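You operate a simulated robot arm through the tools that you are given. There is no shell and no other tool. Be economical: measure what you need, move in short steps, check, and stop when the job is done.

Carry out the task below with a simulated two-armed robot. There is one attempt and no reset: what you move stays moved.

JOB
Put the white toggle on the wavy plate. Put the orange embossing block from the desk end of the long bench on the cream packing card there and the green embossing block on the bench before the drying rack. Do these in any order.
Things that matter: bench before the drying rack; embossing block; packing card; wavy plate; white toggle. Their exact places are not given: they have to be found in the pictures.

Only the result counts: the job must be done as asked and must still hold three seconds after the hand-in. Knocking over, shifting, dropping, spilling or breaking anything else fails it.

ROBOT AND FRAMES
Two 7-joint arms with two-finger parallel grippers on one trunk, on a base that drives. Base frame: it is fixed to the floor where the robot stands at the start and does not move with it; the origin is under the middle of the robot, x ahead of it, y to its left, z up. Lengths are in mm, angles in degrees, forces in N, time in s.
The left shoulder is at the start at [70, 133, 1126], the right one opposite. With the tool pointing down near the work surface each hand reaches from about 100 to 640 mm from the robot's upright axis, wherever it stands, measured 20 degrees to its own side. Places, roughly: bench before the drying rack [500, 900, 800]; wavy plate (9x6x1 cm) [-600, 3000, 800]. Payload 1.57 kg a hand.
Tool frame (each hand has its own): the origin (TCP) lies between the finger pads and is the grasp point; the fingertips stand 30 mm ahead of it; z points along the fingers, y is the line along which they close. The gripper opens to 80 mm. The fingers are 17 mm wide and 12 mm thick; the gripper's body (40 by 82 mm) begins 80 mm behind the TCP.
Orientation is that of the tool frame in the base frame, as a unit quaternion [w, x, y, z]. With the fingers straight down and closing along the base's y, the tool's x points along the base's -x, its y along +y and its z along -z.

CONTROLS
- The arms move only by the tool move_arm. It takes "left_moves", "right_moves" or both (then of equal length, played together; a hand with none holds still); each is a list that holds one entry, the list of rows, each a list of 6 numbers: the shift along the base's x, y, z in mm, then the turn, a rotation vector about the base's x, y, z in degrees. In form: [[[x, y, z, ax, ay, az], ...]]. A call has 1 to 20 rows; each row shifts and turns the commanded pose from where the row before left it. "left_jaw" and "right_jaw" are, for a hand that has rows, the gripper command, from -1 (fully open) to 1 (shut), values between in proportion, set as the call begins (left out, the last holds). A row lasts 0.2 s, in which the tool goes at most 50 mm and 8.6 degrees; a call with a longer step from one row to the next is refused whole, and so is a gripper value outside its range. Where a pose cannot be reached the arm comes as near as it can. A force on the tool above 40 N (or 10 N above the force at the start of the call, whichever is more), or a blocked arm, ends the call early, and 0.2 s more pass. The fingers move at their own pace (about 153 mm/s each) and stop on an object; they squeeze with about 25 N. The grip force told is the motor's: it shows also when the fingers shut on nothing. Time passes only in rows, and 0.2 s behind the last, so rows that do not move let the fingers close. It gives the time, the measured TCP pose, the force on the tool (base axes), the opening and the grip force at its end, in the units of the frame above (readings bear some noise), with the torque about the TCP (base axes, N m) and any sound that the robot's microphone picked up, and new pictures: "views" is both (left out), scene, wrist or none (wrist: the cameras of the hands that moved).
- Cameras (640 x 400 px; columns grow to the right, rows downward): "scene" is now at [121.8, -52.4, 1359.4]; the picture's right is [-0.57, -0.82, 0.00], its down [-0.44, 0.31, -0.84] and it looks along [0.69, -0.48, -0.54] (base axes); focal length 268 px, centre (320, 200). "left" rides on the left gripper at [72, 7, -122] in its tool frame; the picture's right is [-0.09, 1.00, 0.00], its down [-0.84, -0.08, -0.54] and it looks along [-0.54, -0.05, 0.84] (tool axes); focal length 238 px, centre (320, 200). "right" rides on the right gripper at [72, -7, -122] in its tool frame; the picture's right is [0.09, 1.00, 0.00], its down [-0.84, 0.08, -0.54] and it looks along [-0.54, 0.05, 0.84] (tool axes); focal length 238 px, centre (320, 200).
- lift_body(by): slides the trunk up (or, below 0, down) by that many mm; the arms and the scene camera ride with it, the base frame stays. It gives what a move gives, with no picture.
- steer(legs): drives the robot by 1 to 6 legs, each [ahead, left, turn to the left] in mm, mm and degrees, along the robot's own axes; the way and the turn of a leg run together, so that a leg with both is an arc; at most 1500 mm and 180 degrees a leg. The arms and the cameras ride along, it lands a little off, and it stops where it bumps. It gives what a move gives, and a new picture of the scene camera.
- turn_head(pan, tilt): turns the head with the scene camera to pan (to the left, within 86 degrees either way) and tilt (down, from -29 to 69), counted from straight ahead of the robot. It gives what a move gives, and a new picture of the scene camera.
- pixel_to_xyz(camera, pixels): for up to 12 pixels [column, row] of the newest picture of that camera ("zoom" is the newest enlarged one), the place [x, y, z] in the base frame of the surface seen there, good to about 2 mm. No time passes.
- enlarge(camera, box): a new picture of the part [left, top, right, bottom] of that camera's present view, enlarged. No time passes.
- sign_off(): hands the job in; it is judged then, once.

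Work in short steps. Measure before you move; look again where a grasp or a placing could have gone wrong, and mend it. You have 110 turns and 260 pictures in all, those below and enlarged ones among them. Open the grippers and draw the arms clear of the work before you hand the job in, unless the task says otherwise; then end with one line.

The tools are called by a JSON object that holds its "op" and its "data". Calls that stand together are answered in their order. move_arm: Moves the arms, as the interface text tells. Its arguments: {"type":"object","properties":{"left_moves":{"type":"array"},"left_jaw":{"type":"number"},"right_moves":{"type":"array"},"right_jaw":{"type":"number"},"views":{"type":"string","enum":["both","scene","wrist","none"]}},"required":[]} The other tools are called the same way: lift_body (by) slides the trunk up or down; steer (legs) drives the base; turn_head (pan, tilt) turns the head that bears the scene camera; pixel_to_xyz (camera, pixels) gives the place of the surface under pixels of a picture; enlarge (camera, box) takes an enlarged picture of a part of a camera's view; sign_off () hands the job in.

At the start:

```text
time: 0.0
left_position: [449.0, -23.3, 1193.4]
left_tool_rot: [0.0, 0.0, 1.0, 0.0]
left_wrist_force: [0.1, -0.3, -0.2]
left_torque: [0.02, -0.03, 0.03]
left_width: 80.4
left_grip_force: 0.0
right_position: [279.6, -417.0, 1012.3]
right_tool_rot: [0.0, 0.0, 1.0, 0.0]
right_wrist_force: [0.0, -0.8, 0.7]
right_torque: [-0.02, 0.0, 0.0]
right_width: 80.0
right_grip_force: 0.0
trunk travel left (down, up): [-700.0, 240.0]
robot x, y, heading: [3.3, -3.7, 0.0]
head pan, tilt: [-35.0, 32.6]
```

scene: 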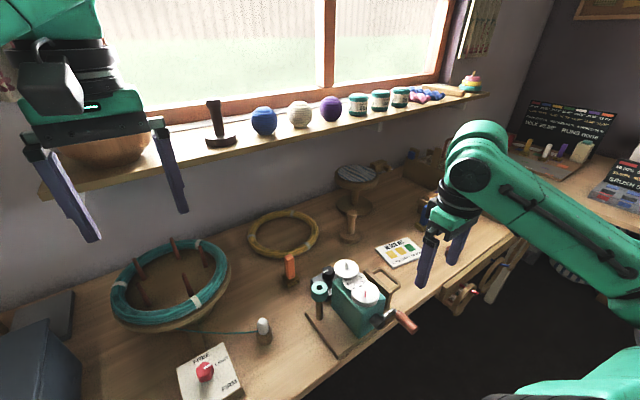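
right: 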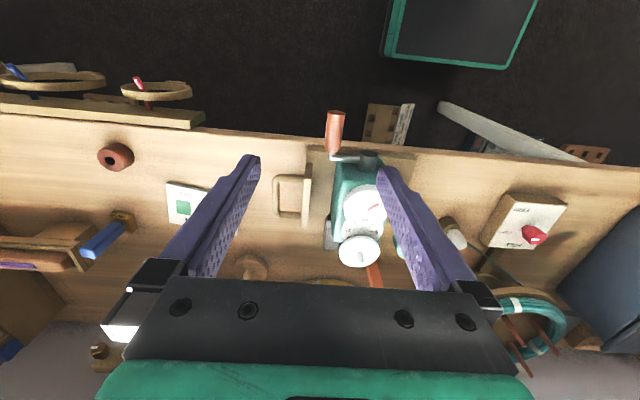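
left: 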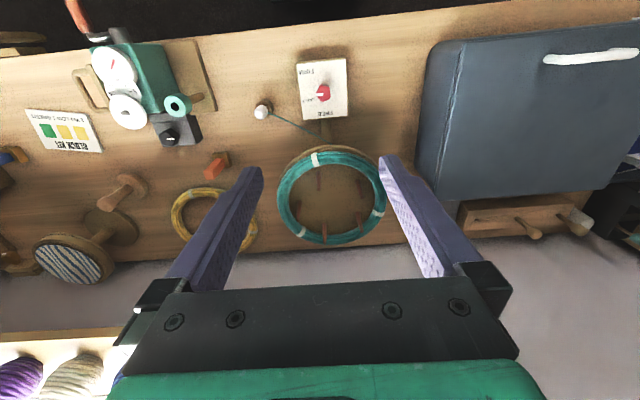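

The scene shows a long bench ahead; I need to survey the room. I pan the head left first.

{"op": "turn_head", "data": {"pan": 40, "tilt": 25}}

{"op": "turn_head", "data": {"pan": 86, "tilt": 15}}

{"op": "turn_head", "data": {"pan": -80, "tilt": 25}}

```text
time: 1.5
left_position: [448.9, -23.6, 1193.2]
left_tool_rot: [0.0, 0.0, 1.0, 0.001]
left_wrist_force: [-0.3, -0.4, 0.5]
left_torque: [0.01, 0.0, 0.0]
left_width: 80.0
left_grip_force: 0.1
right_position: [279.3, -416.5, 1012.4]
right_tool_rot: [-0.001, 0.0, 1.0, 0.0]
right_wrist_force: [0.6, -1.4, 0.3]
right_torque: [-0.04, 0.01, -0.01]
right_width: 80.0
right_grip_force: 0.0
trunk travel left (down, up): [-700.0, 240.0]
robot x, y, heading: [-0.5, 2.8, -0.1]
head pan, tilt: [40.0, 25.0]
```

scene: 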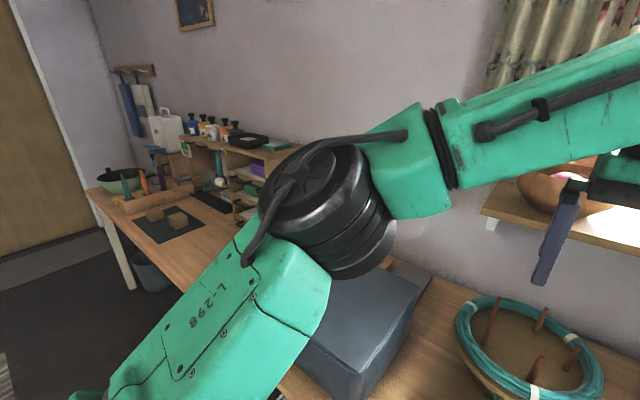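

```text
time: 2.6
left_position: [449.1, -23.3, 1191.7]
left_tool_rot: [0.0, 0.0, 1.0, 0.0]
left_wrist_force: [-0.3, -0.5, -0.8]
left_torque: [0.01, -0.01, 0.04]
left_width: 79.7
left_grip_force: 0.0
right_position: [278.1, -415.5, 1012.5]
right_tool_rot: [0.0, 0.0, 1.0, 0.0]
right_wrist_force: [-0.3, 0.6, 0.1]
right_torque: [-0.01, -0.01, -0.03]
right_width: 80.4
right_grip_force: 0.1
trunk travel left (down, up): [-700.0, 240.0]
robot x, y, heading: [5.2, 0.2, -0.0]
head pan, tilt: [85.9, 15.0]
```

scene: 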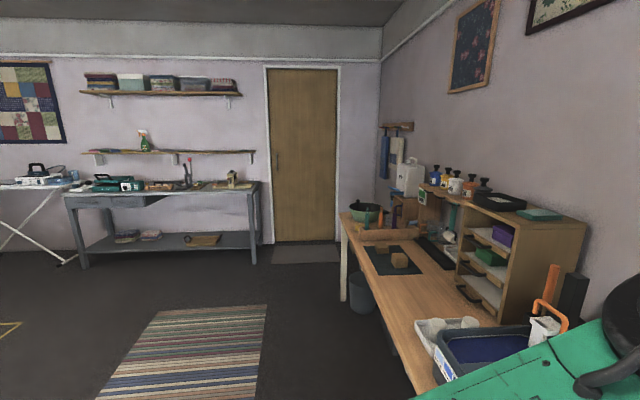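

```text
time: 5.1
left_position: [448.7, -22.9, 1193.5]
left_tool_rot: [0.0, 0.0, 1.0, 0.001]
left_wrist_force: [0.2, -1.0, 0.3]
left_torque: [-0.01, 0.01, -0.04]
left_width: 79.8
left_grip_force: 0.1
right_position: [279.1, -416.2, 1012.9]
right_tool_rot: [0.0, 0.0, 1.0, 0.0]
right_wrist_force: [-0.2, 0.3, 0.3]
right_torque: [0.03, -0.02, 0.02]
right_width: 79.9
right_grip_force: 0.1
trunk travel left (down, up): [-700.0, 240.0]
robot x, y, heading: [-2.1, -3.5, 0.1]
head pan, tilt: [-80.0, 25.0]
```

scene: 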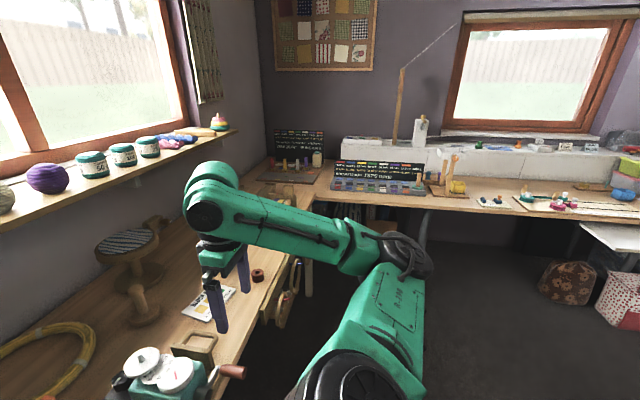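

The corner at about (290,165) has small coloured items; I enlarge it.

{"op": "enlarge", "data": {"camera": "scene", "box": [220, 110, 380, 210]}}

{"op": "enlarge", "data": {"camera": "scene", "box": [400, 130, 640, 280]}}

```text
4.00 times, centred on (300, 160) of scene
```

zoom: 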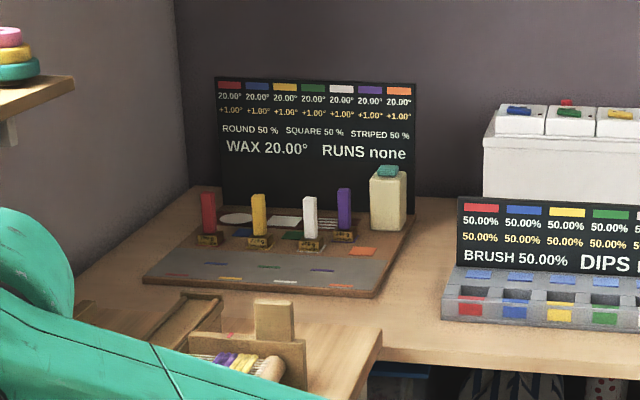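

```text
2.67 times, centred on (520, 205) of scene
```

zoom: 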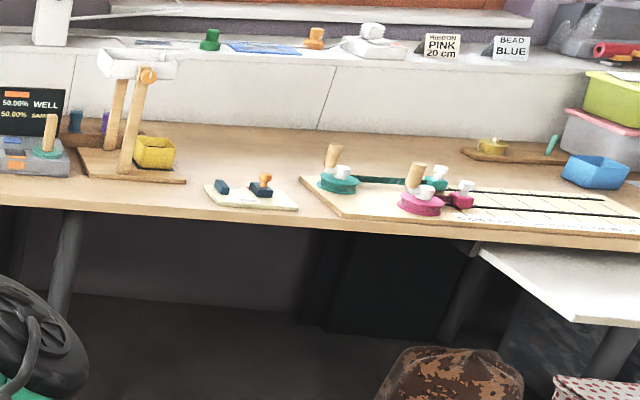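

I need an all-round look before identifying things; turn in place to see behind.

{"op": "steer", "data": {"legs": [[-300, 0, 0], [0, 0, -90]]}}

```text
time: 11.0
left_position: [-323.1, -449.0, 1193.0]
left_tool_rot: [0.0, 0.709, 0.705, 0.0]
left_wrist_force: [0.4, 0.0, -0.2]
left_torque: [-0.02, -0.02, 0.03]
left_width: 79.9
left_grip_force: 0.0
right_position: [-716.1, -277.6, 1013.2]
right_tool_rot: [-0.001, 0.708, 0.706, 0.0]
right_wrist_force: [0.2, -0.2, -0.8]
right_torque: [0.01, 0.0, -0.02]
right_width: 80.0
right_grip_force: 0.0
trunk travel left (down, up): [-700.0, 240.0]
robot x, y, heading: [-299.0, -1.2, -90.4]
head pan, tilt: [-80.0, 25.0]
```

scene: 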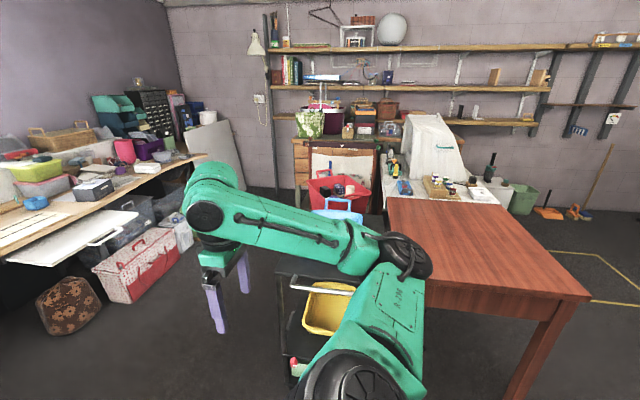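

Now look ahead (desk at -y) and left (bench corner).

{"op": "turn_head", "data": {"pan": 0, "tilt": 25}}

{"op": "turn_head", "data": {"pan": 50, "tilt": 25}}

{"op": "turn_head", "data": {"pan": -40, "tilt": 20}}

```text
time: 12.5
left_position: [-323.8, -447.9, 1192.4]
left_tool_rot: [0.0, 0.709, 0.706, 0.001]
left_wrist_force: [0.0, -0.9, 0.2]
left_torque: [-0.01, -0.01, 0.0]
left_width: 80.1
left_grip_force: 0.0
right_position: [-715.9, -276.1, 1011.8]
right_tool_rot: [0.0, 0.708, 0.706, 0.0]
right_wrist_force: [0.1, -0.8, -0.1]
right_torque: [0.02, 0.01, 0.01]
right_width: 79.9
right_grip_force: 0.1
trunk travel left (down, up): [-700.0, 240.0]
robot x, y, heading: [-299.4, -1.1, -90.2]
head pan, tilt: [0.0, 25.0]
```

scene: 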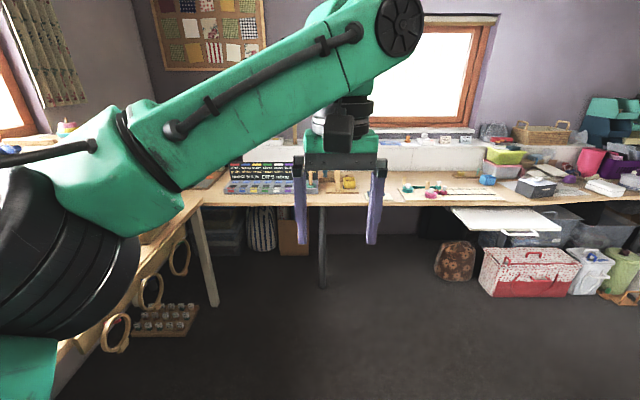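

```text
time: 13.7
left_position: [-325.2, -447.7, 1193.3]
left_tool_rot: [0.0, 0.708, 0.706, 0.0]
left_wrist_force: [-0.4, 0.1, 0.0]
left_torque: [0.01, 0.0, 0.0]
left_width: 79.6
left_grip_force: 0.0
right_position: [-715.9, -277.2, 1013.0]
right_tool_rot: [0.0, 0.708, 0.706, 0.0]
right_wrist_force: [-0.2, -0.9, 0.4]
right_torque: [0.0, -0.02, 0.0]
right_width: 79.9
right_grip_force: 0.1
trunk travel left (down, up): [-700.0, 240.0]
robot x, y, heading: [-301.5, 0.7, -90.3]
head pan, tilt: [50.0, 25.0]
```

scene: 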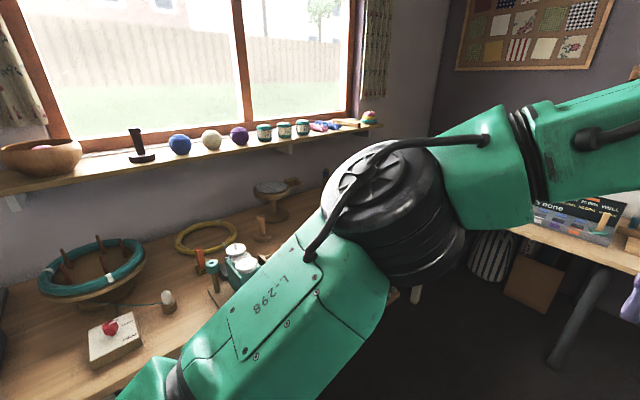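

```text
time: 15.4
left_position: [-324.8, -449.1, 1192.6]
left_tool_rot: [0.0, 0.708, 0.706, 0.0]
left_wrist_force: [0.6, -0.2, -0.4]
left_torque: [-0.01, 0.01, -0.02]
left_width: 79.8
left_grip_force: 0.1
right_position: [-717.0, -277.2, 1012.4]
right_tool_rot: [0.0, 0.708, 0.706, 0.0]
right_wrist_force: [0.2, -0.8, 0.4]
right_torque: [0.01, -0.02, -0.03]
right_width: 79.9
right_grip_force: 0.1
trunk travel left (down, up): [-700.0, 240.0]
robot x, y, heading: [-298.4, -2.4, -90.4]
head pan, tilt: [-40.0, 20.0]
```

scene: 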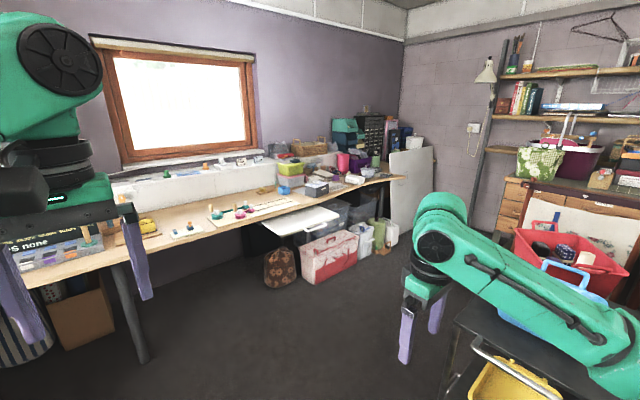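

Enlarge the card with stamps around (185,228).

{"op": "enlarge", "data": {"camera": "scene", "box": [110, 150, 310, 275]}}

{"op": "pixel_to_xyz", "data": {"camera": "scene", "pixels": [[188, 233], [205, 167], [166, 174], [250, 210], [380, 180]]}}

```text
3.20 times, centred on (210, 212) of scene
```

zoom: 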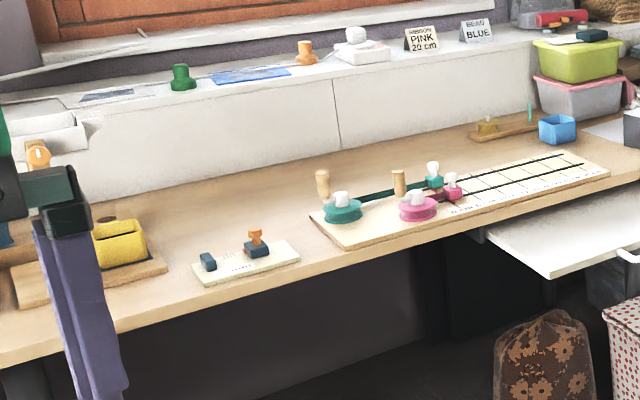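

```text
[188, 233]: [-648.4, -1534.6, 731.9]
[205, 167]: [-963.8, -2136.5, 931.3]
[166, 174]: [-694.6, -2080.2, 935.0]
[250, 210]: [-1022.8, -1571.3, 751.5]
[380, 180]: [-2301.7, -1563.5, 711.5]
```

Now turn toward the left end of the bench and the rest of the room.

{"op": "turn_head", "data": {"pan": -86, "tilt": 15}}

{"op": "steer", "data": {"legs": [[0, 0, 180]]}}

{"op": "turn_head", "data": {"pan": -10, "tilt": 20}}

{"op": "turn_head", "data": {"pan": 60, "tilt": 20}}

```text
time: 16.5
left_position: [-324.0, -447.9, 1192.3]
left_tool_rot: [-0.001, 0.709, 0.706, 0.0]
left_wrist_force: [-0.9, -0.2, -0.5]
left_torque: [0.01, 0.01, -0.02]
left_width: 79.9
left_grip_force: 0.0
right_position: [-716.7, -277.6, 1012.7]
right_tool_rot: [0.0, 0.709, 0.706, 0.001]
right_wrist_force: [0.0, -0.4, 0.3]
right_torque: [-0.04, 0.02, 0.05]
right_width: 80.0
right_grip_force: 0.0
trunk travel left (down, up): [-700.0, 240.0]
robot x, y, heading: [-301.6, 1.2, -90.4]
head pan, tilt: [-85.9, 15.0]
```

scene: 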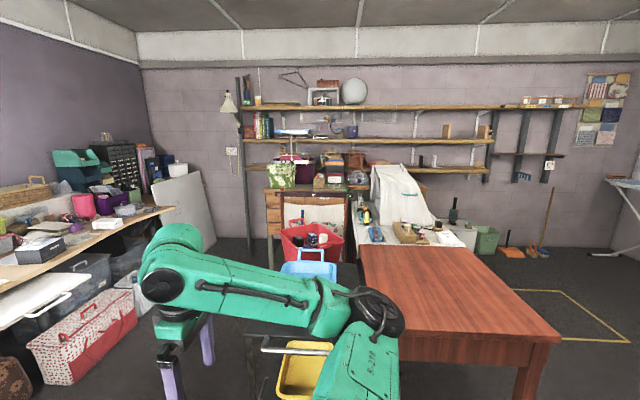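

```text
time: 24.2
left_position: [-269.3, 449.4, 1192.3]
left_tool_rot: [0.0, -0.703, 0.711, 0.001]
left_wrist_force: [0.2, 0.0, 0.0]
left_torque: [0.01, 0.01, -0.01]
left_width: 80.0
left_grip_force: 0.0
right_position: [121.1, 273.8, 1012.0]
right_tool_rot: [0.0, -0.703, 0.711, 0.0]
right_wrist_force: [0.4, 0.0, 0.2]
right_torque: [-0.01, 0.02, -0.01]
right_width: 80.1
right_grip_force: 0.0
trunk travel left (down, up): [-700.0, 240.0]
robot x, y, heading: [-299.8, 2.2, 89.3]
head pan, tilt: [-85.9, 15.0]
```

scene: 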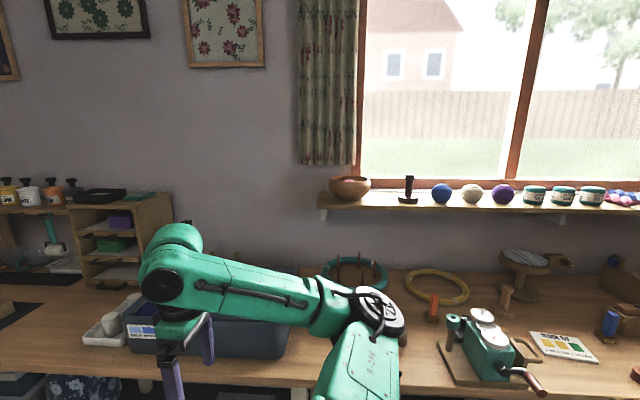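

```text
time: 25.7
left_position: [-269.6, 448.3, 1193.8]
left_tool_rot: [-0.001, -0.703, 0.711, 0.0]
left_wrist_force: [-0.1, 0.9, 0.7]
left_torque: [-0.02, -0.04, -0.01]
left_width: 79.8
left_grip_force: 0.0
right_position: [121.6, 274.7, 1012.2]
right_tool_rot: [0.0, -0.703, 0.711, 0.0]
right_wrist_force: [-0.2, 0.5, -0.2]
right_torque: [0.0, 0.02, 0.03]
right_width: 79.9
right_grip_force: 0.1
trunk travel left (down, up): [-700.0, 240.0]
robot x, y, heading: [-299.3, 1.6, 89.5]
head pan, tilt: [-10.0, 20.0]
```

scene: 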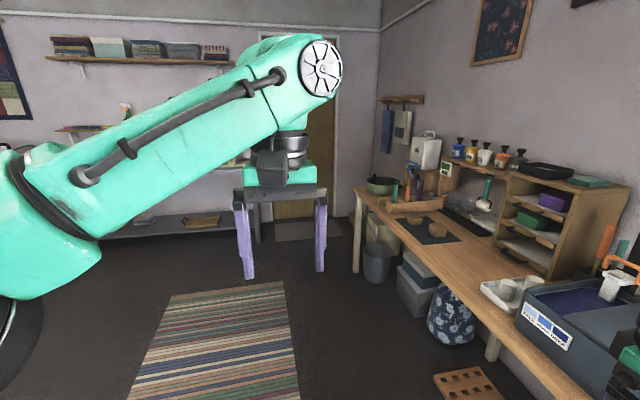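

```text
time: 27.1
left_position: [-269.7, 449.7, 1194.6]
left_tool_rot: [0.0, -0.704, 0.711, 0.0]
left_wrist_force: [0.1, 0.3, 0.0]
left_torque: [0.02, 0.02, 0.03]
left_width: 80.3
left_grip_force: 0.2
right_position: [121.8, 274.1, 1012.5]
right_tool_rot: [0.0, -0.703, 0.711, 0.001]
right_wrist_force: [0.7, -0.3, 0.2]
right_torque: [0.02, 0.01, -0.02]
right_width: 79.9
right_grip_force: 0.2
trunk travel left (down, up): [-700.0, 240.0]
robot x, y, heading: [-300.2, 1.7, 89.2]
head pan, tilt: [60.0, 20.0]
```

scene: 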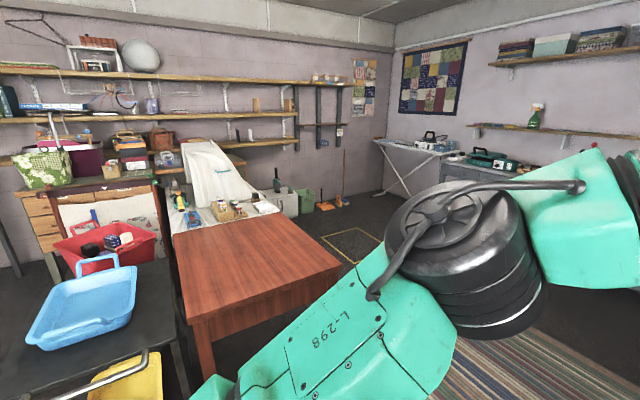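

Pan back right and enlarge the bench to see the orange block (432,310), blue item (605,322) and card (565,345).

{"op": "turn_head", "data": {"pan": -86, "tilt": 25}}

{"op": "enlarge", "data": {"camera": "scene", "box": [400, 160, 640, 310]}}

{"op": "enlarge", "data": {"camera": "scene", "box": [0, 110, 200, 235]}}

```text
time: 29.4
left_position: [-270.6, 449.4, 1192.7]
left_tool_rot: [0.0, -0.703, 0.711, 0.0]
left_wrist_force: [0.7, 1.0, 0.2]
left_torque: [-0.04, -0.01, -0.02]
left_width: 80.1
left_grip_force: 0.1
right_position: [121.0, 273.9, 1013.2]
right_tool_rot: [0.0, -0.703, 0.711, 0.0]
right_wrist_force: [0.8, -0.7, -0.6]
right_torque: [0.01, 0.0, -0.04]
right_width: 80.2
right_grip_force: 0.1
trunk travel left (down, up): [-700.0, 240.0]
robot x, y, heading: [-300.6, 1.3, 89.2]
head pan, tilt: [-85.9, 25.0]
```

scene: 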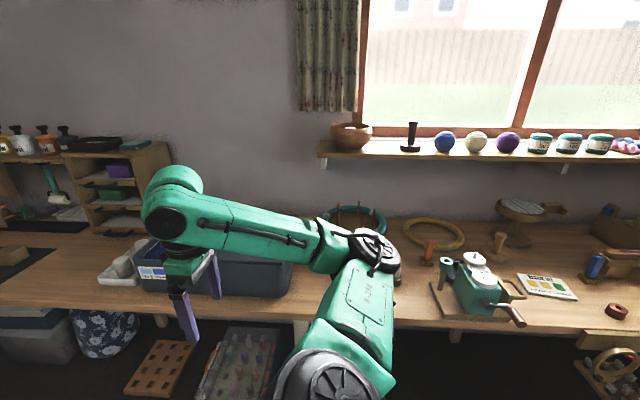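

```text
2.67 times, centred on (520, 235) of scene
```

zoom: 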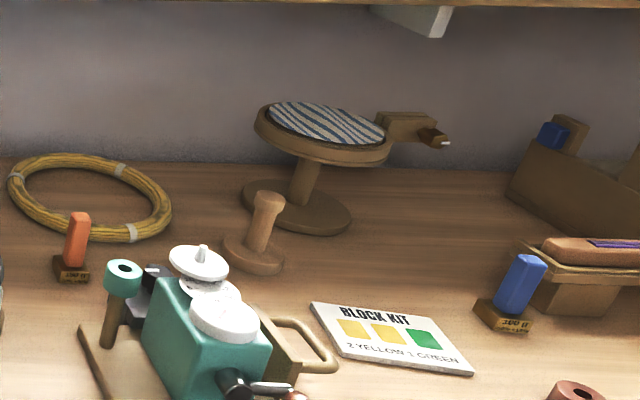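

```text
3.20 times, centred on (100, 172) of scene
```

zoom: 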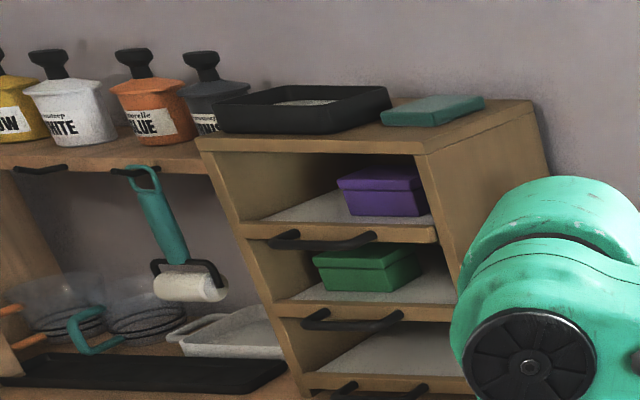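

Get positions of key features in this view.

{"op": "pixel_to_xyz", "data": {"camera": "scene", "pixels": [[429, 250], [595, 265], [545, 287], [118, 171], [112, 194], [25, 270], [118, 270], [618, 311], [30, 255], [470, 285]]}}

{"op": "steer", "data": {"legs": [[0, 0, -90], [0, -500, 0]]}}

{"op": "turn_head", "data": {"pan": -45, "tilt": 30}}

```text
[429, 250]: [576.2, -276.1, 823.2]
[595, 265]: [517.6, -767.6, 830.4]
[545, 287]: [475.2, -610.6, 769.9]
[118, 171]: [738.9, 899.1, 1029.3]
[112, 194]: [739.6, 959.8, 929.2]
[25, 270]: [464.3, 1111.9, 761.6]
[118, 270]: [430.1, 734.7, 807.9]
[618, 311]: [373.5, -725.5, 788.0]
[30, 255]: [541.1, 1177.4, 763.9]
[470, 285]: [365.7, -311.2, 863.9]
```

```text
time: 36.1
left_position: [148.1, -522.9, 1192.5]
left_tool_rot: [0.0, 0.002, 1.0, 0.0]
left_wrist_force: [-0.1, 0.5, 0.2]
left_torque: [0.01, 0.01, 0.01]
left_width: 79.9
left_grip_force: 0.0
right_position: [-22.7, -915.5, 1012.5]
right_tool_rot: [0.0, 0.002, 1.0, 0.0]
right_wrist_force: [0.7, 1.2, 0.0]
right_torque: [-0.01, 0.03, 0.01]
right_width: 79.9
right_grip_force: 0.0
trunk travel left (down, up): [-700.0, 240.0]
robot x, y, heading: [-300.3, -502.1, 0.1]
head pan, tilt: [-85.9, 25.0]
```

scene: 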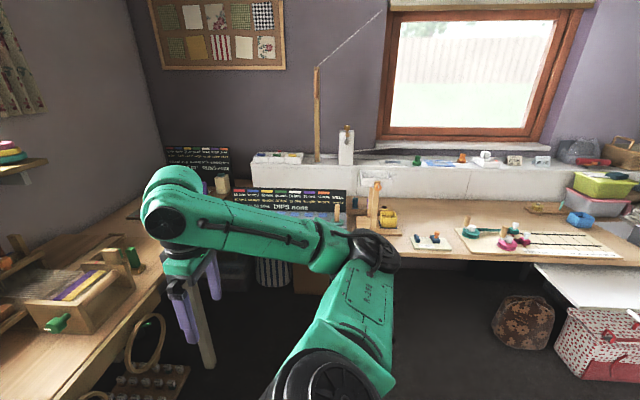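

```text
time: 37.2
left_position: [148.8, -524.0, 1194.7]
left_tool_rot: [0.0, 0.001, 1.0, 0.0]
left_wrist_force: [-0.3, 0.3, 0.5]
left_torque: [0.0, -0.02, -0.03]
left_width: 80.2
left_grip_force: 0.1
right_position: [-23.4, -915.6, 1012.2]
right_tool_rot: [0.0, 0.002, 1.0, 0.0]
right_wrist_force: [0.4, -0.2, 1.0]
right_torque: [-0.01, -0.03, 0.03]
right_width: 79.9
right_grip_force: 0.0
trunk travel left (down, up): [-700.0, 240.0]
robot x, y, heading: [-302.9, -501.1, -0.2]
head pan, tilt: [-45.0, 30.0]
```

scene: 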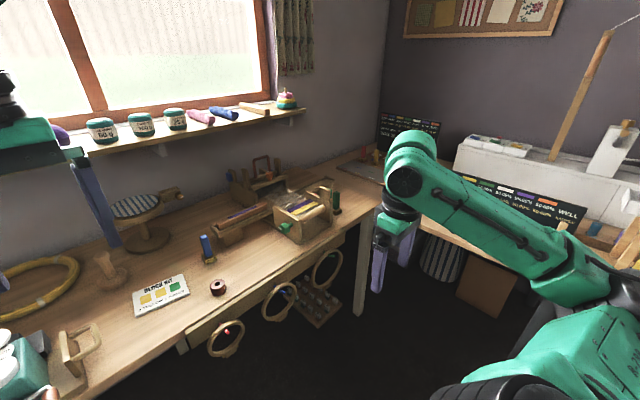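

Enlarge the desk-end corner.

{"op": "enlarge", "data": {"camera": "scene", "box": [180, 130, 400, 268]}}

{"op": "enlarge", "data": {"camera": "scene", "box": [0, 180, 240, 330]}}

```text
2.90 times, centred on (290, 199) of scene
```

zoom: 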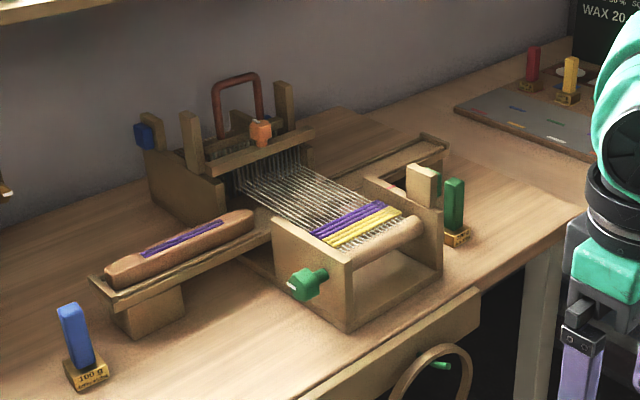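

```text
2.67 times, centred on (120, 255) of scene
```

zoom: 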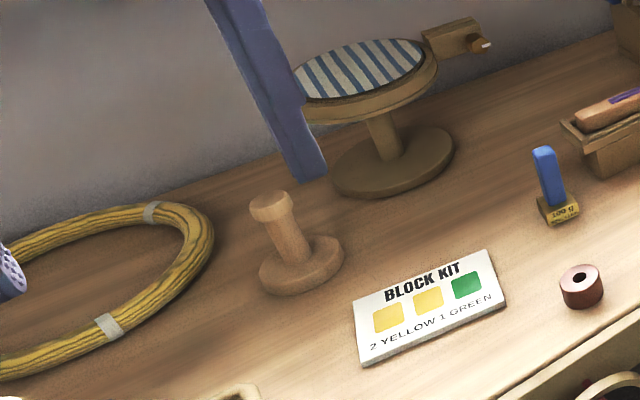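

Pan to the -y bench and enlarge the card with stamps.

{"op": "turn_head", "data": {"pan": -86, "tilt": 15}}

{"op": "enlarge", "data": {"camera": "scene", "box": [340, 95, 500, 195]}}

{"op": "enlarge", "data": {"camera": "scene", "box": [480, 95, 640, 195]}}

{"op": "enlarge", "data": {"camera": "scene", "box": [140, 80, 380, 230]}}

```text
time: 38.3
left_position: [147.6, -523.5, 1192.5]
left_tool_rot: [0.0, 0.002, 1.0, 0.0]
left_wrist_force: [-0.1, 0.1, 0.6]
left_torque: [0.03, 0.04, 0.0]
left_width: 79.9
left_grip_force: 0.1
right_position: [-24.0, -915.4, 1012.2]
right_tool_rot: [0.0, 0.003, 1.0, 0.0]
right_wrist_force: [-0.5, -0.2, 0.7]
right_torque: [-0.03, -0.02, 0.03]
right_width: 80.3
right_grip_force: 0.0
trunk travel left (down, up): [-700.0, 240.0]
robot x, y, heading: [-300.9, -497.6, -0.2]
head pan, tilt: [-85.9, 15.0]
```

scene: 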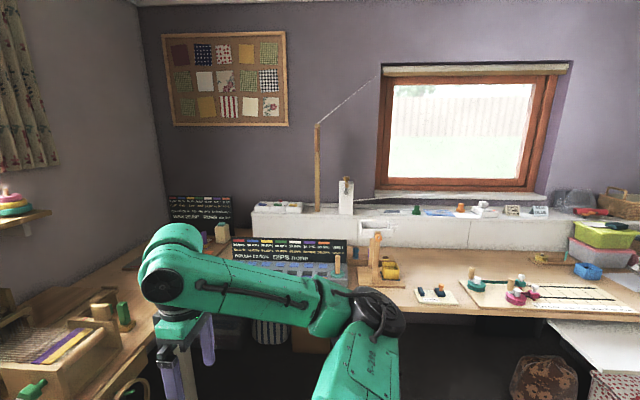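

```text
4.00 times, centred on (420, 145) of scene
```

zoom: 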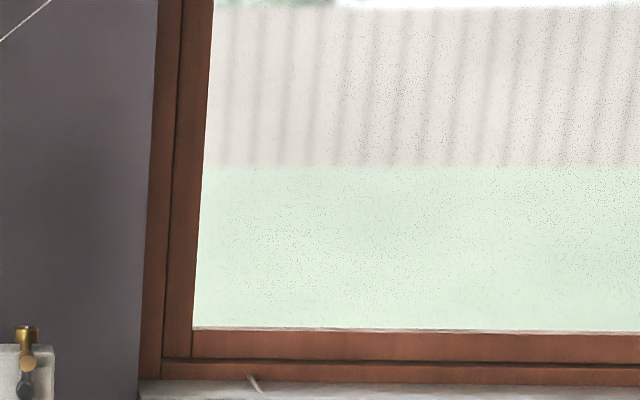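

```text
4.00 times, centred on (560, 145) of scene
```

zoom: 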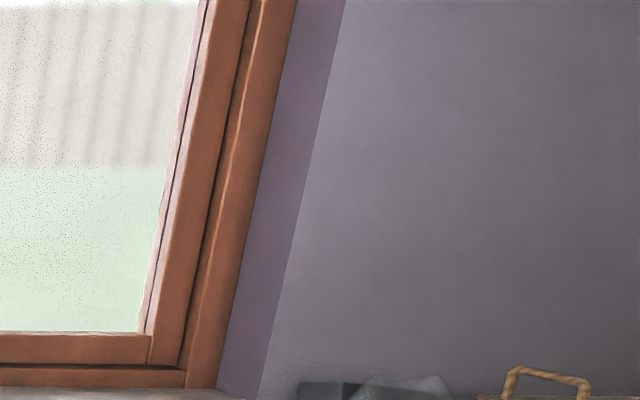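

```text
2.67 times, centred on (260, 155) of scene
```

zoom: 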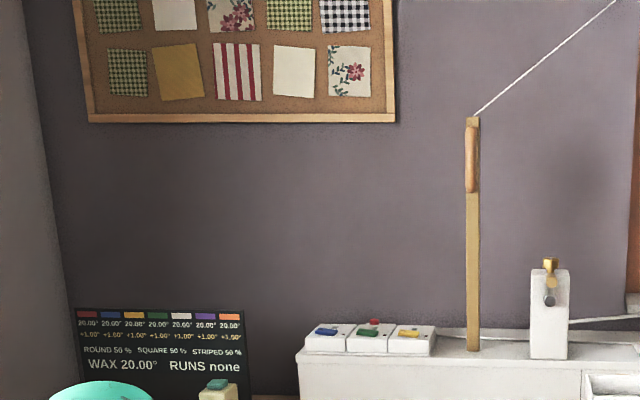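

Go to the drying-rack end to look there before deciding.

{"op": "steer", "data": {"legs": [[0, 1500, 0]]}}

{"op": "turn_head", "data": {"pan": 30, "tilt": 30}}

{"op": "turn_head", "data": {"pan": -35, "tilt": 30}}

```text
time: 45.7
left_position: [148.9, 980.8, 1192.6]
left_tool_rot: [0.0, -0.003, 1.0, -0.001]
left_wrist_force: [-0.2, 0.4, -0.2]
left_torque: [0.0, -0.01, 0.01]
left_width: 80.0
left_grip_force: 0.1
right_position: [-20.8, 587.1, 1012.4]
right_tool_rot: [0.001, -0.003, 1.0, 0.001]
right_wrist_force: [-0.7, 0.2, 0.5]
right_torque: [0.02, -0.02, 0.01]
right_width: 79.9
right_grip_force: 0.1
trunk travel left (down, up): [-700.0, 240.0]
robot x, y, heading: [-299.9, 999.2, 0.1]
head pan, tilt: [-85.9, 15.0]
```

scene: 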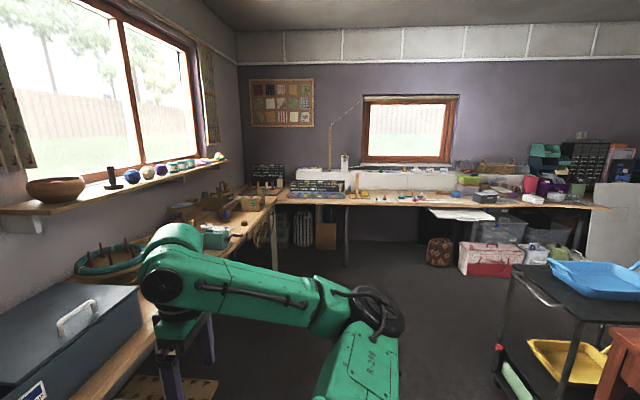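

```text
time: 47.7
left_position: [147.6, 981.9, 1191.5]
left_tool_rot: [0.001, -0.002, 1.0, 0.0]
left_wrist_force: [0.0, -0.4, 0.6]
left_torque: [0.01, -0.02, -0.03]
left_width: 79.9
left_grip_force: 0.1
right_position: [-19.8, 586.4, 1012.6]
right_tool_rot: [0.001, -0.003, 1.0, 0.0]
right_wrist_force: [0.4, 0.5, 0.1]
right_torque: [-0.02, 0.03, -0.02]
right_width: 80.2
right_grip_force: 0.0
trunk travel left (down, up): [-700.0, 240.0]
robot x, y, heading: [-298.3, 1002.9, 0.7]
head pan, tilt: [30.0, 30.0]
```

scene: 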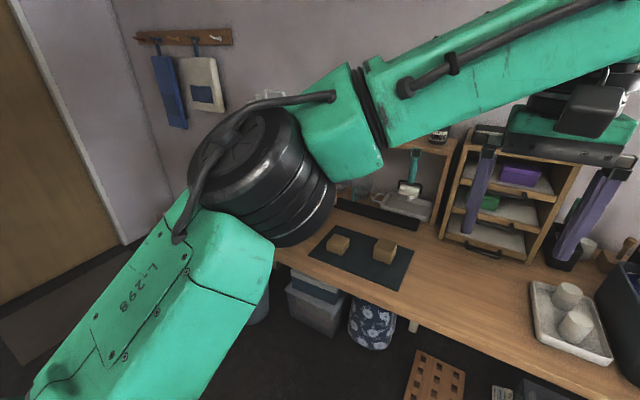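

```text
time: 49.0
left_position: [147.5, 982.4, 1193.0]
left_tool_rot: [0.0, -0.002, 1.0, 0.001]
left_wrist_force: [-0.7, 0.3, 0.9]
left_torque: [0.0, 0.02, 0.01]
left_width: 79.8
left_grip_force: 0.1
right_position: [-20.2, 587.0, 1011.8]
right_tool_rot: [0.0, -0.003, 1.0, 0.0]
right_wrist_force: [0.1, 0.0, -0.7]
right_torque: [0.0, -0.03, -0.02]
right_width: 80.0
right_grip_force: 0.1
trunk travel left (down, up): [-700.0, 240.0]
robot x, y, heading: [-299.2, 1004.1, 0.6]
head pan, tilt: [-35.0, 30.0]
```

scene: 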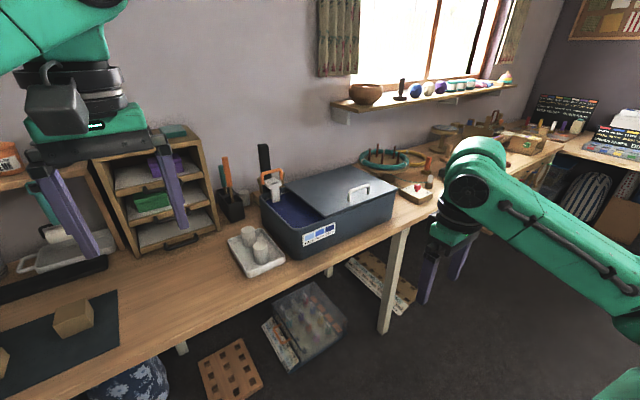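

No stick blocks here; now look toward the wavy plate area near [-600,3000].

{"op": "turn_head", "data": {"pan": 86, "tilt": 20}}

{"op": "enlarge", "data": {"camera": "scene", "box": [60, 110, 340, 285]}}

{"op": "enlarge", "data": {"camera": "scene", "box": [340, 110, 620, 285]}}

```text
time: 51.1
left_position: [147.4, 982.8, 1192.6]
left_tool_rot: [0.0, -0.003, 1.0, 0.0]
left_wrist_force: [-0.1, 1.1, 0.1]
left_torque: [0.01, -0.02, 0.01]
left_width: 79.9
left_grip_force: 0.0
right_position: [-20.2, 587.9, 1011.5]
right_tool_rot: [0.0, -0.002, 1.0, 0.0]
right_wrist_force: [-0.9, 0.0, 0.2]
right_torque: [0.0, 0.02, -0.03]
right_width: 80.3
right_grip_force: 0.0
trunk travel left (down, up): [-700.0, 240.0]
robot x, y, heading: [-304.1, 1001.6, 0.5]
head pan, tilt: [85.9, 20.0]
```

scene: 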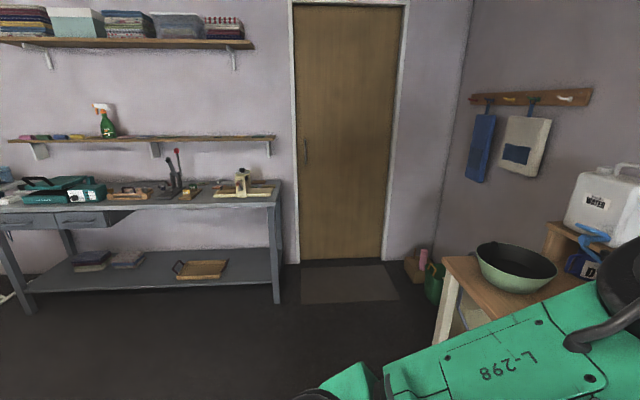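

```text
2.29 times, centred on (200, 198) of scene
```

zoom: 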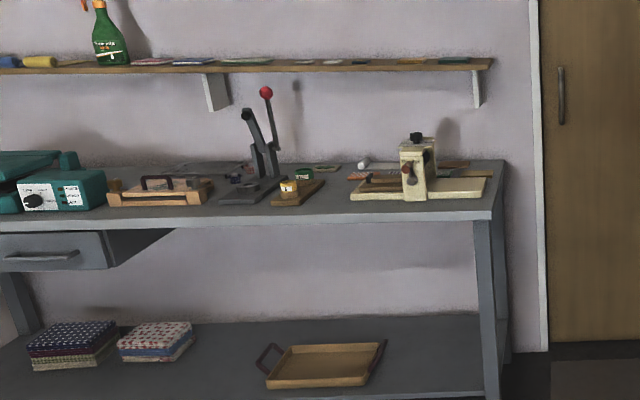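

```text
2.29 times, centred on (480, 198) of scene
```

zoom: 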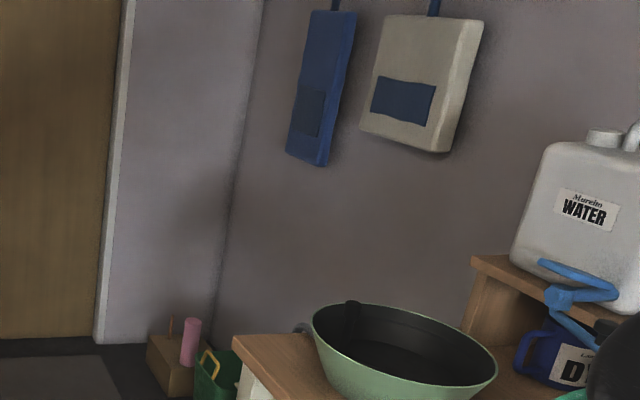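

Measure the grey table, then drive nearer facing it.

{"op": "pixel_to_xyz", "data": {"camera": "scene", "pixels": [[278, 200], [20, 212], [245, 192], [190, 188], [160, 215], [440, 285], [175, 190]]}}

{"op": "steer", "data": {"legs": [[0, 0, 90], [1000, 300, 0]]}}

{"op": "turn_head", "data": {"pan": 25, "tilt": 35}}

```text
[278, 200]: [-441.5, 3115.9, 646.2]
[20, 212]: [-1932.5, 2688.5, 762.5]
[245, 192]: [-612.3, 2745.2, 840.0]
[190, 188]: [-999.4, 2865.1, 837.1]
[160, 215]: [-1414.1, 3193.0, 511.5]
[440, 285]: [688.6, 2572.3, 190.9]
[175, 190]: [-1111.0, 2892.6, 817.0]
```

```text
time: 60.2
left_position: [-580.2, 2447.5, 1193.0]
left_tool_rot: [0.0, 0.708, -0.706, -0.001]
left_wrist_force: [0.1, 0.0, 0.0]
left_torque: [0.01, 0.02, 0.03]
left_width: 79.8
left_grip_force: 0.0
right_position: [-186.9, 2278.7, 1013.2]
right_tool_rot: [0.0, 0.708, -0.706, 0.001]
right_wrist_force: [0.4, 0.7, -0.6]
right_torque: [0.02, -0.01, -0.01]
right_width: 80.0
right_grip_force: 0.0
trunk travel left (down, up): [-700.0, 240.0]
robot x, y, heading: [-601.5, 2000.5, 90.1]
head pan, tilt: [85.9, 20.0]
```

scene: 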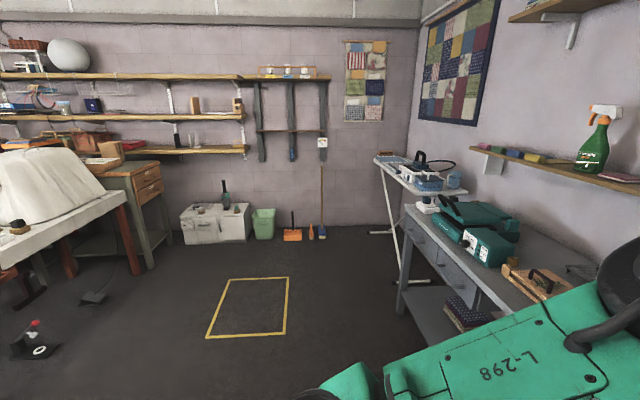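

```text
time: 61.6
left_position: [-580.5, 2449.6, 1192.7]
left_tool_rot: [0.001, 0.708, -0.706, 0.0]
left_wrist_force: [-0.2, -1.0, 0.1]
left_torque: [0.05, -0.04, -0.01]
left_width: 80.1
left_grip_force: 0.0
right_position: [-186.7, 2280.4, 1013.2]
right_tool_rot: [0.0, 0.709, -0.706, 0.0]
right_wrist_force: [-0.1, -0.1, 0.1]
right_torque: [-0.01, 0.01, 0.02]
right_width: 79.9
right_grip_force: 0.1
trunk travel left (down, up): [-700.0, 240.0]
robot x, y, heading: [-603.9, 2000.4, 90.1]
head pan, tilt: [25.0, 35.0]
```

scene: 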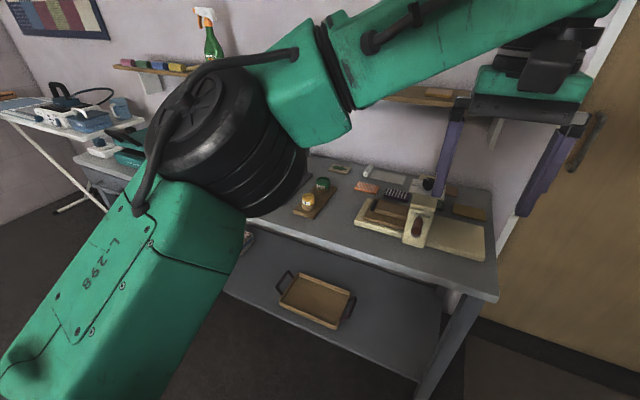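

Enlarge the table top.

{"op": "enlarge", "data": {"camera": "scene", "box": [280, 140, 500, 278]}}

{"op": "enlarge", "data": {"camera": "left", "box": [0, 0, 640, 300]}}

```text
2.90 times, centred on (390, 209) of scene
```

zoom: 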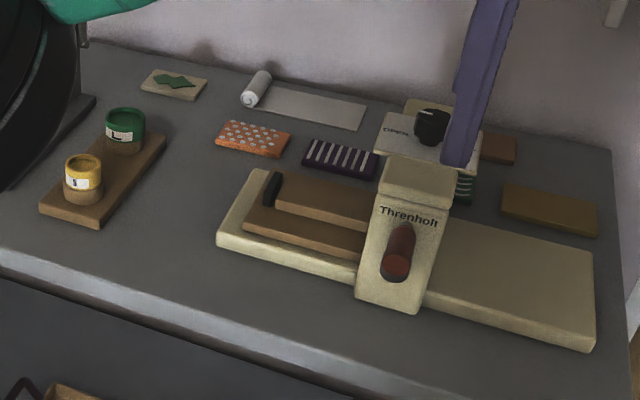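

```text
1.00 times, centred on (320, 150) of left
```

zoom: 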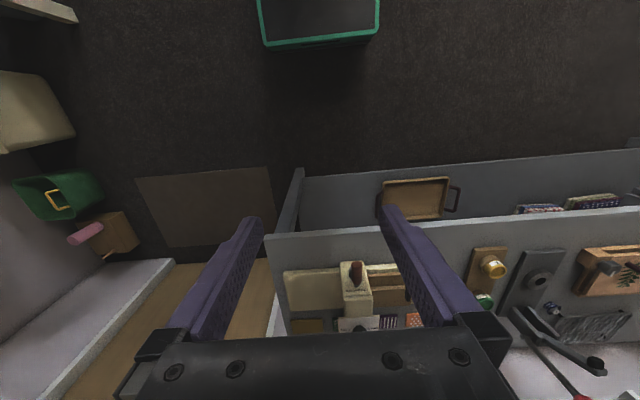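

Locate plates: orange dotted (365,187), dark striped (397,194), greenish (438,205), and others.

{"op": "pixel_to_xyz", "data": {"camera": "zoom", "pixels": [[253, 138], [340, 158], [466, 187], [497, 148], [550, 210], [430, 108], [480, 280], [310, 108], [100, 180], [255, 88]]}}

{"op": "steer", "data": {"legs": [[0, -350, 0]]}}

{"op": "turn_head", "data": {"pan": 10, "tilt": 35}}

```text
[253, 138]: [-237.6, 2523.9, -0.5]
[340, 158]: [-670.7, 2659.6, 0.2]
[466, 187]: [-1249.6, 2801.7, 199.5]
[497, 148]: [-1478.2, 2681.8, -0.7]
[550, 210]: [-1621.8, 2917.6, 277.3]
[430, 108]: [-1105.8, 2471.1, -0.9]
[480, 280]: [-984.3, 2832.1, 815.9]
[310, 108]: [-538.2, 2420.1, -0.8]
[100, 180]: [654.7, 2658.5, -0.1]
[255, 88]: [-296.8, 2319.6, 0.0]
```

```text
time: 63.8
left_position: [-237.0, 2449.8, 1192.6]
left_tool_rot: [-0.001, 0.708, -0.706, 0.0]
left_wrist_force: [-0.3, 1.1, 0.1]
left_torque: [-0.02, 0.05, -0.01]
left_width: 79.9
left_grip_force: 0.1
right_position: [157.3, 2280.1, 1012.1]
right_tool_rot: [0.001, 0.708, -0.706, 0.001]
right_wrist_force: [-0.1, 0.3, 0.4]
right_torque: [-0.02, 0.04, 0.01]
right_width: 79.9
right_grip_force: 0.0
trunk travel left (down, up): [-700.0, 240.0]
robot x, y, heading: [-256.9, 2000.5, 90.2]
head pan, tilt: [25.0, 35.0]
```

scene: 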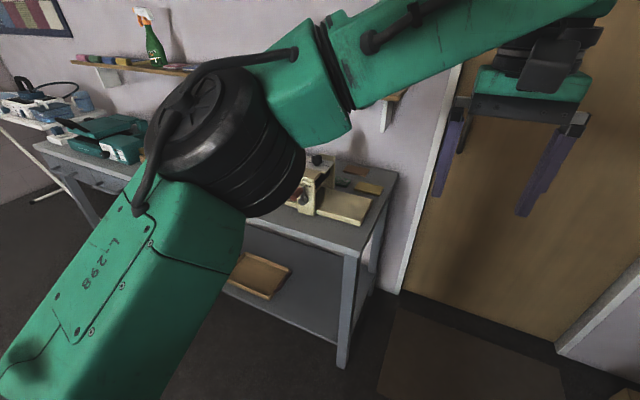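

```text
time: 64.6
left_position: [-234.7, 2449.1, 1193.2]
left_tool_rot: [0.0, 0.708, -0.706, 0.001]
left_wrist_force: [0.1, 0.4, 0.0]
left_torque: [-0.04, 0.01, 0.0]
left_width: 80.3
left_grip_force: 0.0
right_position: [158.6, 2279.9, 1011.6]
right_tool_rot: [0.0, 0.708, -0.706, 0.0]
right_wrist_force: [-0.1, -0.4, -0.2]
right_torque: [0.02, -0.03, 0.01]
right_width: 80.1
right_grip_force: 0.0
trunk travel left (down, up): [-700.0, 240.0]
robot x, y, heading: [-256.4, 2000.8, 90.0]
head pan, tilt: [10.0, 35.0]
```

scene: 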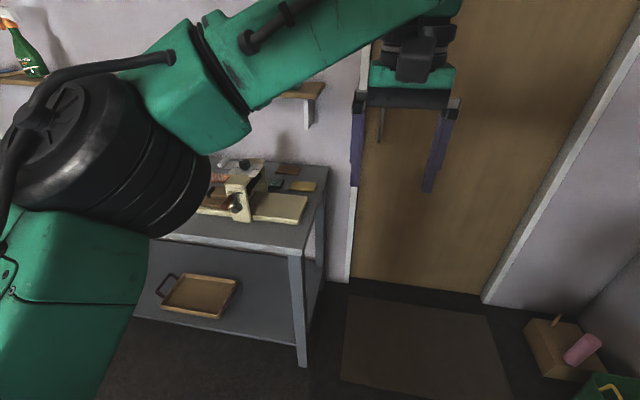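

Enlarge the machine region from this side.

{"op": "enlarge", "data": {"camera": "scene", "box": [190, 140, 350, 240]}}

{"op": "pixel_to_xyz", "data": {"camera": "zoom", "pixels": [[345, 180], [390, 118], [450, 185], [120, 150], [360, 270], [540, 180]]}}

```text
4.00 times, centred on (270, 190) of scene
```

zoom: 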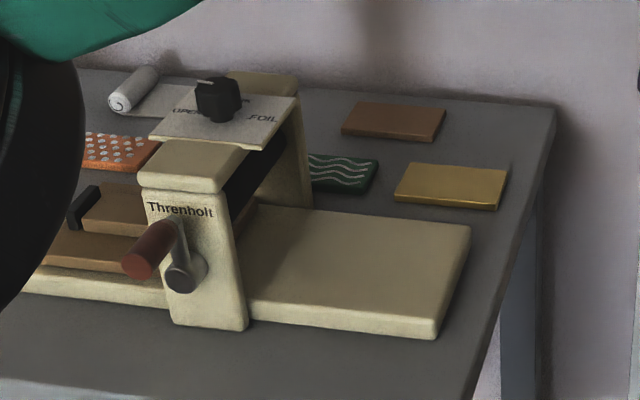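

```text
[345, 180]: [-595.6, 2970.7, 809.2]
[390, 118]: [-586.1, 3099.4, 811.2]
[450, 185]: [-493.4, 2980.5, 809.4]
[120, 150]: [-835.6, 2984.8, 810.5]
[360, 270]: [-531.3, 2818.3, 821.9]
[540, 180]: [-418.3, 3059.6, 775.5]
```

The wavy plate (green, wavy white lines) is at about (-600,2980,809). I tuck the left arm to mirror the right so that it stops blocking the camera, and look at the table again.

{"op": "move_arm", "data": {"left_moves": [[[-36, -14, -15, 0, 0, 0], [-36, -14, -15, 0, 0, 0], [-36, -14, -15, 0, 0, 0], [-36, -14, -15, 0, 0, 0], [-36, -14, -15, 0, 0, 0], [-36, -14, -15, 0, 0, 0], [-36, -14, -15, 0, 0, 0], [-36, -14, -15, 0, 0, 0], [-36, -14, -15, 0, 0, 0], [-36, -14, -15, 0, 0, 0], [-36, -14, -15, 0, 0, 0]]], "views": "none"}}

{"op": "turn_head", "data": {"pan": 45, "tilt": 20}}

{"op": "enlarge", "data": {"camera": "scene", "box": [60, 60, 380, 260]}}

```text
time: 67.0
left_position: [-632.1, 2294.5, 1026.9]
left_tool_rot: [0.0, 0.708, -0.707, -0.001]
left_wrist_force: [-0.1, -1.2, 0.2]
left_torque: [0.02, 0.0, 0.01]
left_width: 79.9
left_grip_force: 0.0
right_position: [157.7, 2279.1, 1013.1]
right_tool_rot: [0.0, 0.709, -0.705, 0.0]
right_wrist_force: [-0.8, -0.7, 0.0]
right_torque: [-0.01, -0.01, -0.02]
right_width: 79.9
right_grip_force: 0.1
trunk travel left (down, up): [-700.0, 240.0]
robot x, y, heading: [-255.9, 2001.6, 90.1]
head pan, tilt: [10.0, 35.0]
```

```text
time: 68.0
left_position: [-630.7, 2295.6, 1026.6]
left_tool_rot: [0.0, 0.709, -0.705, 0.0]
left_wrist_force: [-0.4, 0.5, 0.2]
left_torque: [0.02, -0.01, -0.01]
left_width: 79.8
left_grip_force: 0.0
right_position: [157.9, 2281.5, 1011.8]
right_tool_rot: [0.0, 0.708, -0.706, 0.0]
right_wrist_force: [0.0, -0.4, -0.6]
right_torque: [-0.03, 0.01, -0.01]
right_width: 80.0
right_grip_force: 0.0
trunk travel left (down, up): [-700.0, 240.0]
robot x, y, heading: [-256.5, 1998.4, 90.4]
head pan, tilt: [45.0, 20.0]
```

scene: 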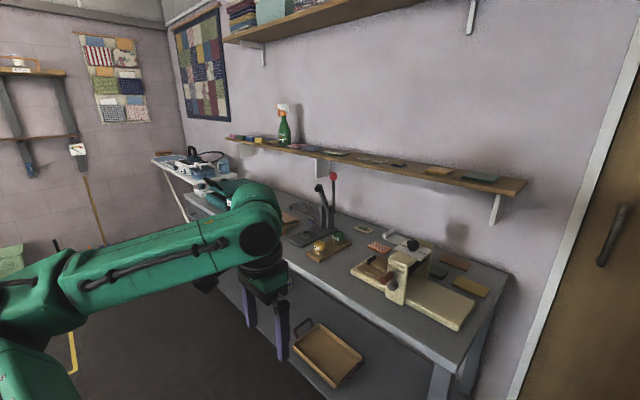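

```text
2.00 times, centred on (220, 160) of scene
```

zoom: 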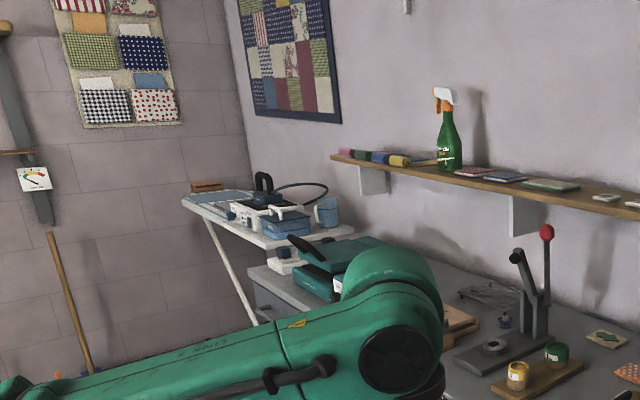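

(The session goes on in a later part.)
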